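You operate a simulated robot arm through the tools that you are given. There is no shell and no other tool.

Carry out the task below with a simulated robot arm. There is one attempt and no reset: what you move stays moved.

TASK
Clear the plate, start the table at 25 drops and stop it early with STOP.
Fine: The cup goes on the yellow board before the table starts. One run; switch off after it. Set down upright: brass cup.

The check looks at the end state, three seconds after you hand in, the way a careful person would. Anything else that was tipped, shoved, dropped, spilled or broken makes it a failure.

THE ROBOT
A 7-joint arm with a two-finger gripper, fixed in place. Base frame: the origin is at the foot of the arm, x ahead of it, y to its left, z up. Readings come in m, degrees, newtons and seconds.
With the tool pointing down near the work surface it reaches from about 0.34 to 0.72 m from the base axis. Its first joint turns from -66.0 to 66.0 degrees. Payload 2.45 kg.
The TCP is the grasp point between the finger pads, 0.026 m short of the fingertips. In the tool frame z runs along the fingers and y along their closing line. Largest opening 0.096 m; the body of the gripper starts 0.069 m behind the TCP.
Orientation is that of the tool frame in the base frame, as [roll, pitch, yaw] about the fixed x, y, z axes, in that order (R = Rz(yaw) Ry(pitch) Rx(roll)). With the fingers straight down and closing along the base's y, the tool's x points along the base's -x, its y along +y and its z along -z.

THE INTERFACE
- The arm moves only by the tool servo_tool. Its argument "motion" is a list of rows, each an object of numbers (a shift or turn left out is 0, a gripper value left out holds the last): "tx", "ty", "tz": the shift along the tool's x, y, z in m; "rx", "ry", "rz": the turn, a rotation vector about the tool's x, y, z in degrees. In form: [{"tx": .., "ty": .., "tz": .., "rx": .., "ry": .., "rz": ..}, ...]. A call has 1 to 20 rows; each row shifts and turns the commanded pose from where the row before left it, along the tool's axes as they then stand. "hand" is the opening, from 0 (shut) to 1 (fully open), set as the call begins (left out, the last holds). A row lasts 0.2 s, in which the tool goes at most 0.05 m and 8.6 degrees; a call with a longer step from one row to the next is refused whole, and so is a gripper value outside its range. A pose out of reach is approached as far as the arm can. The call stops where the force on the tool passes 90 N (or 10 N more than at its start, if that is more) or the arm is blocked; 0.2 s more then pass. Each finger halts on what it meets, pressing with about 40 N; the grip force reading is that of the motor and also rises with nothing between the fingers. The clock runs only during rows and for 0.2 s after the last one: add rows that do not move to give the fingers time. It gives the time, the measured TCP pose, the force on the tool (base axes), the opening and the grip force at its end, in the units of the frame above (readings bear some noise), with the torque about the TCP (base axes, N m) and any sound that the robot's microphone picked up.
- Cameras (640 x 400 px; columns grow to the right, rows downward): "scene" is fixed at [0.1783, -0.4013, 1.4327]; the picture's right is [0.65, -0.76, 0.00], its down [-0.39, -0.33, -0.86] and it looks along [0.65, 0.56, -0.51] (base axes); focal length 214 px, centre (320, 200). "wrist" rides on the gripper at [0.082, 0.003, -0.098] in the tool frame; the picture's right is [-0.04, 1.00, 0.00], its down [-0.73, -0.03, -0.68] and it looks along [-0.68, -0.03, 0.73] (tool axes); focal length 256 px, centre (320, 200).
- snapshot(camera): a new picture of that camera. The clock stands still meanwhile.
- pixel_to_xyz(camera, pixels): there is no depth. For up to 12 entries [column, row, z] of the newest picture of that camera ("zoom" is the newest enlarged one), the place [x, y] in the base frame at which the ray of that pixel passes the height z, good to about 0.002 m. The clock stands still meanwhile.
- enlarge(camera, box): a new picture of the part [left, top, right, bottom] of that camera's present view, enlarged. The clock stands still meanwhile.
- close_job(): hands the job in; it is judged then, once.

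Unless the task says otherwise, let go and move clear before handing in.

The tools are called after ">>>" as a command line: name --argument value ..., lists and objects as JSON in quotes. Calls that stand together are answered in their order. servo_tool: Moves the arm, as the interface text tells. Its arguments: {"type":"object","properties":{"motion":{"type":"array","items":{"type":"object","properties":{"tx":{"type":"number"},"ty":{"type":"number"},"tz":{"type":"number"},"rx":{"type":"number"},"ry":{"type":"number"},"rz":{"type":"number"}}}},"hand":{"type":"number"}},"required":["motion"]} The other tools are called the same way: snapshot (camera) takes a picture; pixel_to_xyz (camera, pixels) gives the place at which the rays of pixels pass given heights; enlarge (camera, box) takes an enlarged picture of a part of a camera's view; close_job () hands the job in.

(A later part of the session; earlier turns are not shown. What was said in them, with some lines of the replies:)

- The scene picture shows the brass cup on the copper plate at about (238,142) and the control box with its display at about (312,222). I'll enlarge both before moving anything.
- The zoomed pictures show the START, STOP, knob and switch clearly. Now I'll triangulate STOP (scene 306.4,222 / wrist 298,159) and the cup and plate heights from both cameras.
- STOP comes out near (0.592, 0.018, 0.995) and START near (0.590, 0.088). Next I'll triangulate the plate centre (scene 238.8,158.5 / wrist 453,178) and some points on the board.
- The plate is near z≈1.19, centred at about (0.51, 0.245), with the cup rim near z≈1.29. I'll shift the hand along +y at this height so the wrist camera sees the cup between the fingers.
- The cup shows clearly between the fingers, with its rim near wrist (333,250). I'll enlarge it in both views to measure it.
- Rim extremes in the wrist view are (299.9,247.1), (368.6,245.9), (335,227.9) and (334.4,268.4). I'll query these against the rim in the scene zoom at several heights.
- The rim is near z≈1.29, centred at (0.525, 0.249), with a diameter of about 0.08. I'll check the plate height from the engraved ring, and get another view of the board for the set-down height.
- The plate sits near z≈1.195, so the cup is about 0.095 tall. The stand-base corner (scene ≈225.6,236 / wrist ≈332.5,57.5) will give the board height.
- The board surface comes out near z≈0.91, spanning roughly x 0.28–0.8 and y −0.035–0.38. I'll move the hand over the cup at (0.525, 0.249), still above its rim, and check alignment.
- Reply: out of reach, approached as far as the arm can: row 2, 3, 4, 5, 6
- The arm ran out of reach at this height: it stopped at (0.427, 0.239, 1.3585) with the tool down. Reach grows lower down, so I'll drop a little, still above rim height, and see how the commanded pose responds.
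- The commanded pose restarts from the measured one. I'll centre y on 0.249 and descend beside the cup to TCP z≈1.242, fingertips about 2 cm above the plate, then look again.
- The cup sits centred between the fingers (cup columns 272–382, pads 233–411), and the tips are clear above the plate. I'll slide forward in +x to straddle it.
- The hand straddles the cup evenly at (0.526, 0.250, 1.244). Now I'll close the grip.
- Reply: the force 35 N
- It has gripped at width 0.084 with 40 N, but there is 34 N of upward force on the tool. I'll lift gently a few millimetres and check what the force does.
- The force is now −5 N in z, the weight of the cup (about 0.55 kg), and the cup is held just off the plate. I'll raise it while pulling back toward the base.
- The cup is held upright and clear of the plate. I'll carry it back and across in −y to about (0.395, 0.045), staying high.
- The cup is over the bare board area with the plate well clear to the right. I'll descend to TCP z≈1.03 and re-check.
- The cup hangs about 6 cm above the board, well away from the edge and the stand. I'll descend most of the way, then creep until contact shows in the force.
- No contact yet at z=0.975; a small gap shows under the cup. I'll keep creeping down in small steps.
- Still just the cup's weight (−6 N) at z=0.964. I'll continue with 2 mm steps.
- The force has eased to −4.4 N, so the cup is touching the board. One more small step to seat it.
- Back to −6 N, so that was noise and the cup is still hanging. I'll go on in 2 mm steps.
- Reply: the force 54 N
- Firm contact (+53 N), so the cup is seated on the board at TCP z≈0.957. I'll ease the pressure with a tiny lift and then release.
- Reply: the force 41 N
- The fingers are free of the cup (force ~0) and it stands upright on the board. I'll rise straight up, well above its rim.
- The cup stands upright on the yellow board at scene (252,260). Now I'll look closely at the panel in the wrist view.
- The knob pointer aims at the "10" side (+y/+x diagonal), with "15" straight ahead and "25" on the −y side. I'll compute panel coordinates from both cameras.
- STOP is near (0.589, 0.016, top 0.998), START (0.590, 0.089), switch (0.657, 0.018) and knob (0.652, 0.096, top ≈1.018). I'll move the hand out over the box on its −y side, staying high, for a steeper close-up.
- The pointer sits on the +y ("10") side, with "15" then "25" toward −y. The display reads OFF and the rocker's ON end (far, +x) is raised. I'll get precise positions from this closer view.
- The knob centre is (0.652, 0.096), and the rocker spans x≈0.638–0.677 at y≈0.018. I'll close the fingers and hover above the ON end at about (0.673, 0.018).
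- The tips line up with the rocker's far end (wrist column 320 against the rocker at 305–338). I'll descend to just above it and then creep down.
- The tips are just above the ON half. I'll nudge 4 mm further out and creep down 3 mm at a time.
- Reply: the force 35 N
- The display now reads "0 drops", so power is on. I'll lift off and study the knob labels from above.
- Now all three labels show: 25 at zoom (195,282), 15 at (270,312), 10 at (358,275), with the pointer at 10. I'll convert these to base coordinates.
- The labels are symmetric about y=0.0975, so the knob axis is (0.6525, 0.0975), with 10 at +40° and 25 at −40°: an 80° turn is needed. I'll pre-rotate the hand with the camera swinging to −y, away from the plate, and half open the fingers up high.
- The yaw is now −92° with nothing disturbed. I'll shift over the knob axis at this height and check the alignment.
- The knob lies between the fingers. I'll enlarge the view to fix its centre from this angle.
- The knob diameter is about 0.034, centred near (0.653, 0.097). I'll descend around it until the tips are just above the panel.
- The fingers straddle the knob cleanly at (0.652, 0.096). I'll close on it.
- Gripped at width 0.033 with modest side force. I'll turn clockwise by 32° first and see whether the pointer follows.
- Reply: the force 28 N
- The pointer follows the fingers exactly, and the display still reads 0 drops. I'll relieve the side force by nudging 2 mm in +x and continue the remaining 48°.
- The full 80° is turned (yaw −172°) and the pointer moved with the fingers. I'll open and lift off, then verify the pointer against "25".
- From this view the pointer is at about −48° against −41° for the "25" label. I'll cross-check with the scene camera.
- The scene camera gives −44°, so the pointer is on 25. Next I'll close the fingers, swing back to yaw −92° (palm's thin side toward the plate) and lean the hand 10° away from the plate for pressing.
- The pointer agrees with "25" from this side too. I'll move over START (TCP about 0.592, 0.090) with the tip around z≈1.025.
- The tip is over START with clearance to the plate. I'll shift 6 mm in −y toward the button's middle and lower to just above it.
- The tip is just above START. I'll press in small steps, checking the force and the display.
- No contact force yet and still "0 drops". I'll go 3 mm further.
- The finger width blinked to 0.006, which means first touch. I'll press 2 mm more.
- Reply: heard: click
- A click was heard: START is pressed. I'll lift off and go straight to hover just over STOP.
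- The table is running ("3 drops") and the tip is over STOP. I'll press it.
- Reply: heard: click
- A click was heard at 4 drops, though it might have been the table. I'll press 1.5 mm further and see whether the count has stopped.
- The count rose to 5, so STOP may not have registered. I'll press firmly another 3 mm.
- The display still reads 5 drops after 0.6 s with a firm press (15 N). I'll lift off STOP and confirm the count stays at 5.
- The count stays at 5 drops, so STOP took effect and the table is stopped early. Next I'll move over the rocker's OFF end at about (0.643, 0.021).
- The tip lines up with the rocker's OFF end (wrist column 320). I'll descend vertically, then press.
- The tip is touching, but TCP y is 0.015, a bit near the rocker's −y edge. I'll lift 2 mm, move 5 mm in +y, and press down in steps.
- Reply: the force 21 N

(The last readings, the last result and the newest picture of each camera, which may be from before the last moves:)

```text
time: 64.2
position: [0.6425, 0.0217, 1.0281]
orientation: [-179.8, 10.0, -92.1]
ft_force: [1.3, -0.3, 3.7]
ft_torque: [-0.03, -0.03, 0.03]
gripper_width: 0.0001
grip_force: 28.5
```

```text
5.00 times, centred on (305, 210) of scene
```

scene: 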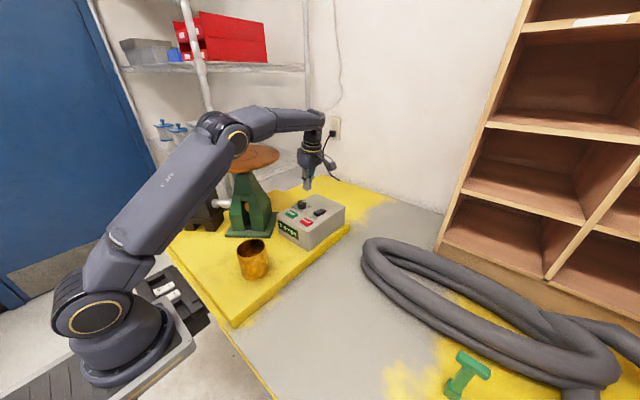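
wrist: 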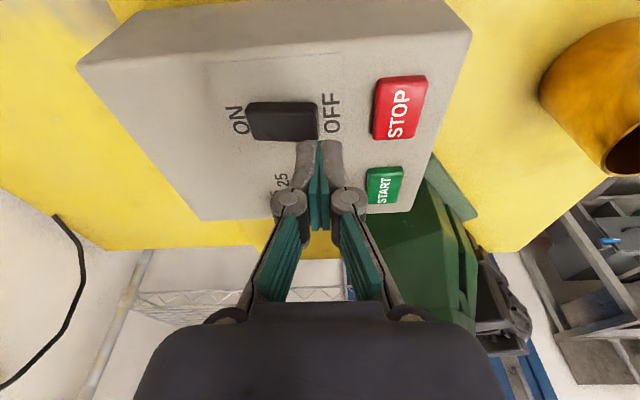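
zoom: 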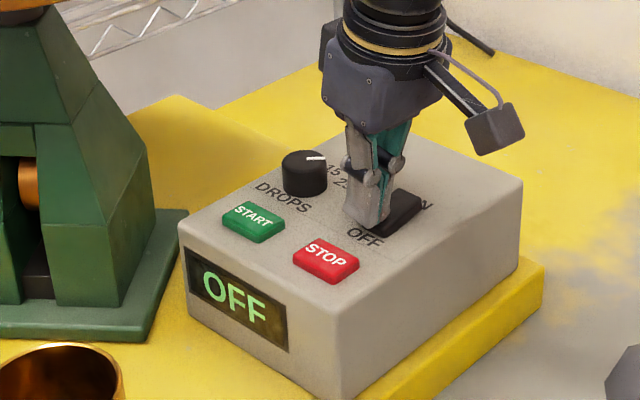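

The display now reads OFF, so the switch is off. I'll lift straight up and clear.

>>> servo_tool --motion '[{"tx": -0.001, "tz": -0.006}, {"tx": -0.0035, "tz": -0.02}, {"tx": -0.005, "tz": -0.03}, {"tx": -0.005, "tz": -0.03}, {"tx": 0.02, "ty": 0.01}, {"tx": 0.03, "ty": 0.02}, {}, {}]'

>>> snapshot --camera "scene"

>>> enlarge --camera "scene" --box '[200, 130, 360, 290]'

>>> snapshot --camera "wrist"

```text
time: 66.0
position: [0.6124, -0.0269, 1.1065]
orientation: [179.9, 10.0, -91.9]
ft_force: [-0.4, 0.6, -0.6]
ft_torque: [-0.01, 0.04, -0.05]
gripper_width: 0.0
grip_force: 28.3
```

```text
taken
```

scene: 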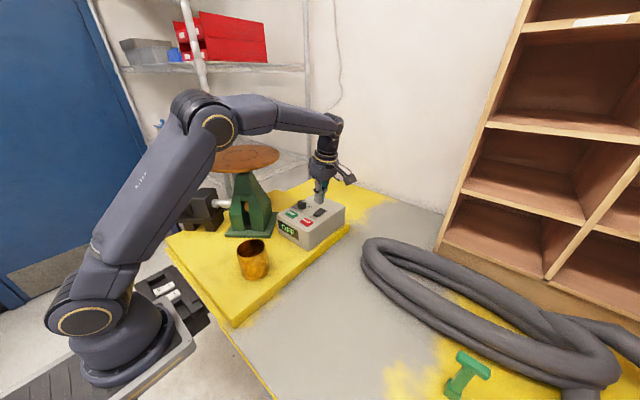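

```text
2.50 times, centred on (280, 210) of scene
```

zoom: 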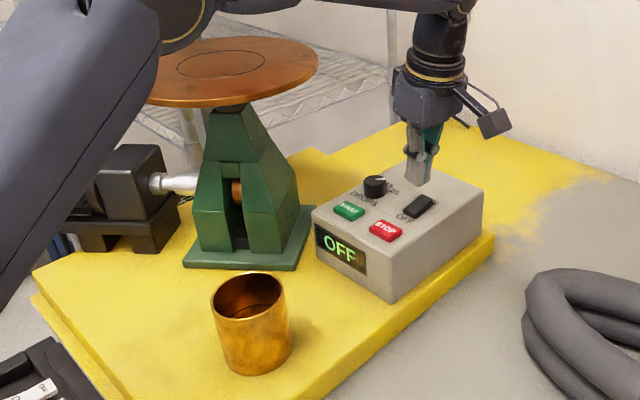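

```text
taken
```

wrist: 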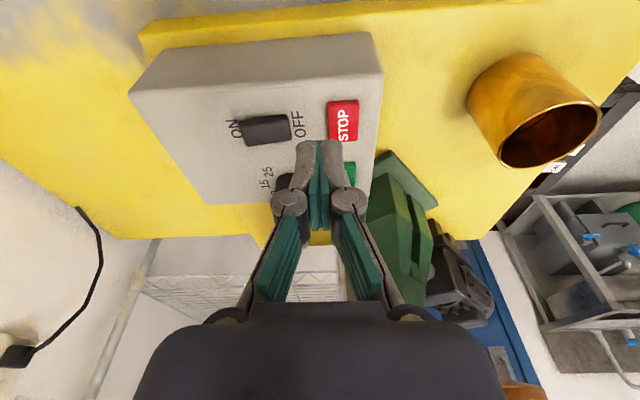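

The final pictures show the cup upright on the yellow board (scene 252,260), the plate empty, the display reading OFF and the hand clear of everything. The table ran once at the 25 setting and stopped at 5 drops with STOP. I'm handing the job in.

>>> close_job

```text
The job is handed in.
```

The job is done and handed in. The brass cup went onto the yellow board before the table started, and it is standing upright there with the plate empty.

- **Setting:** I switched the power on and turned the DROPS knob from 10 to 25. The display doesn't show the setting, so I checked the pointer by camera: it sits on 25 to within a few degrees.
- **Run:** I pressed START once and the table began counting. My first light press on STOP didn't seem to take, because the count went from 4 to 5. After I pressed harder, the display held at 5 drops, well short of 25.
- **End state:** The power switch is off and the display reads OFF. The gripper is clear of everything, and I saw nothing else moved or disturbed in the last pictures.
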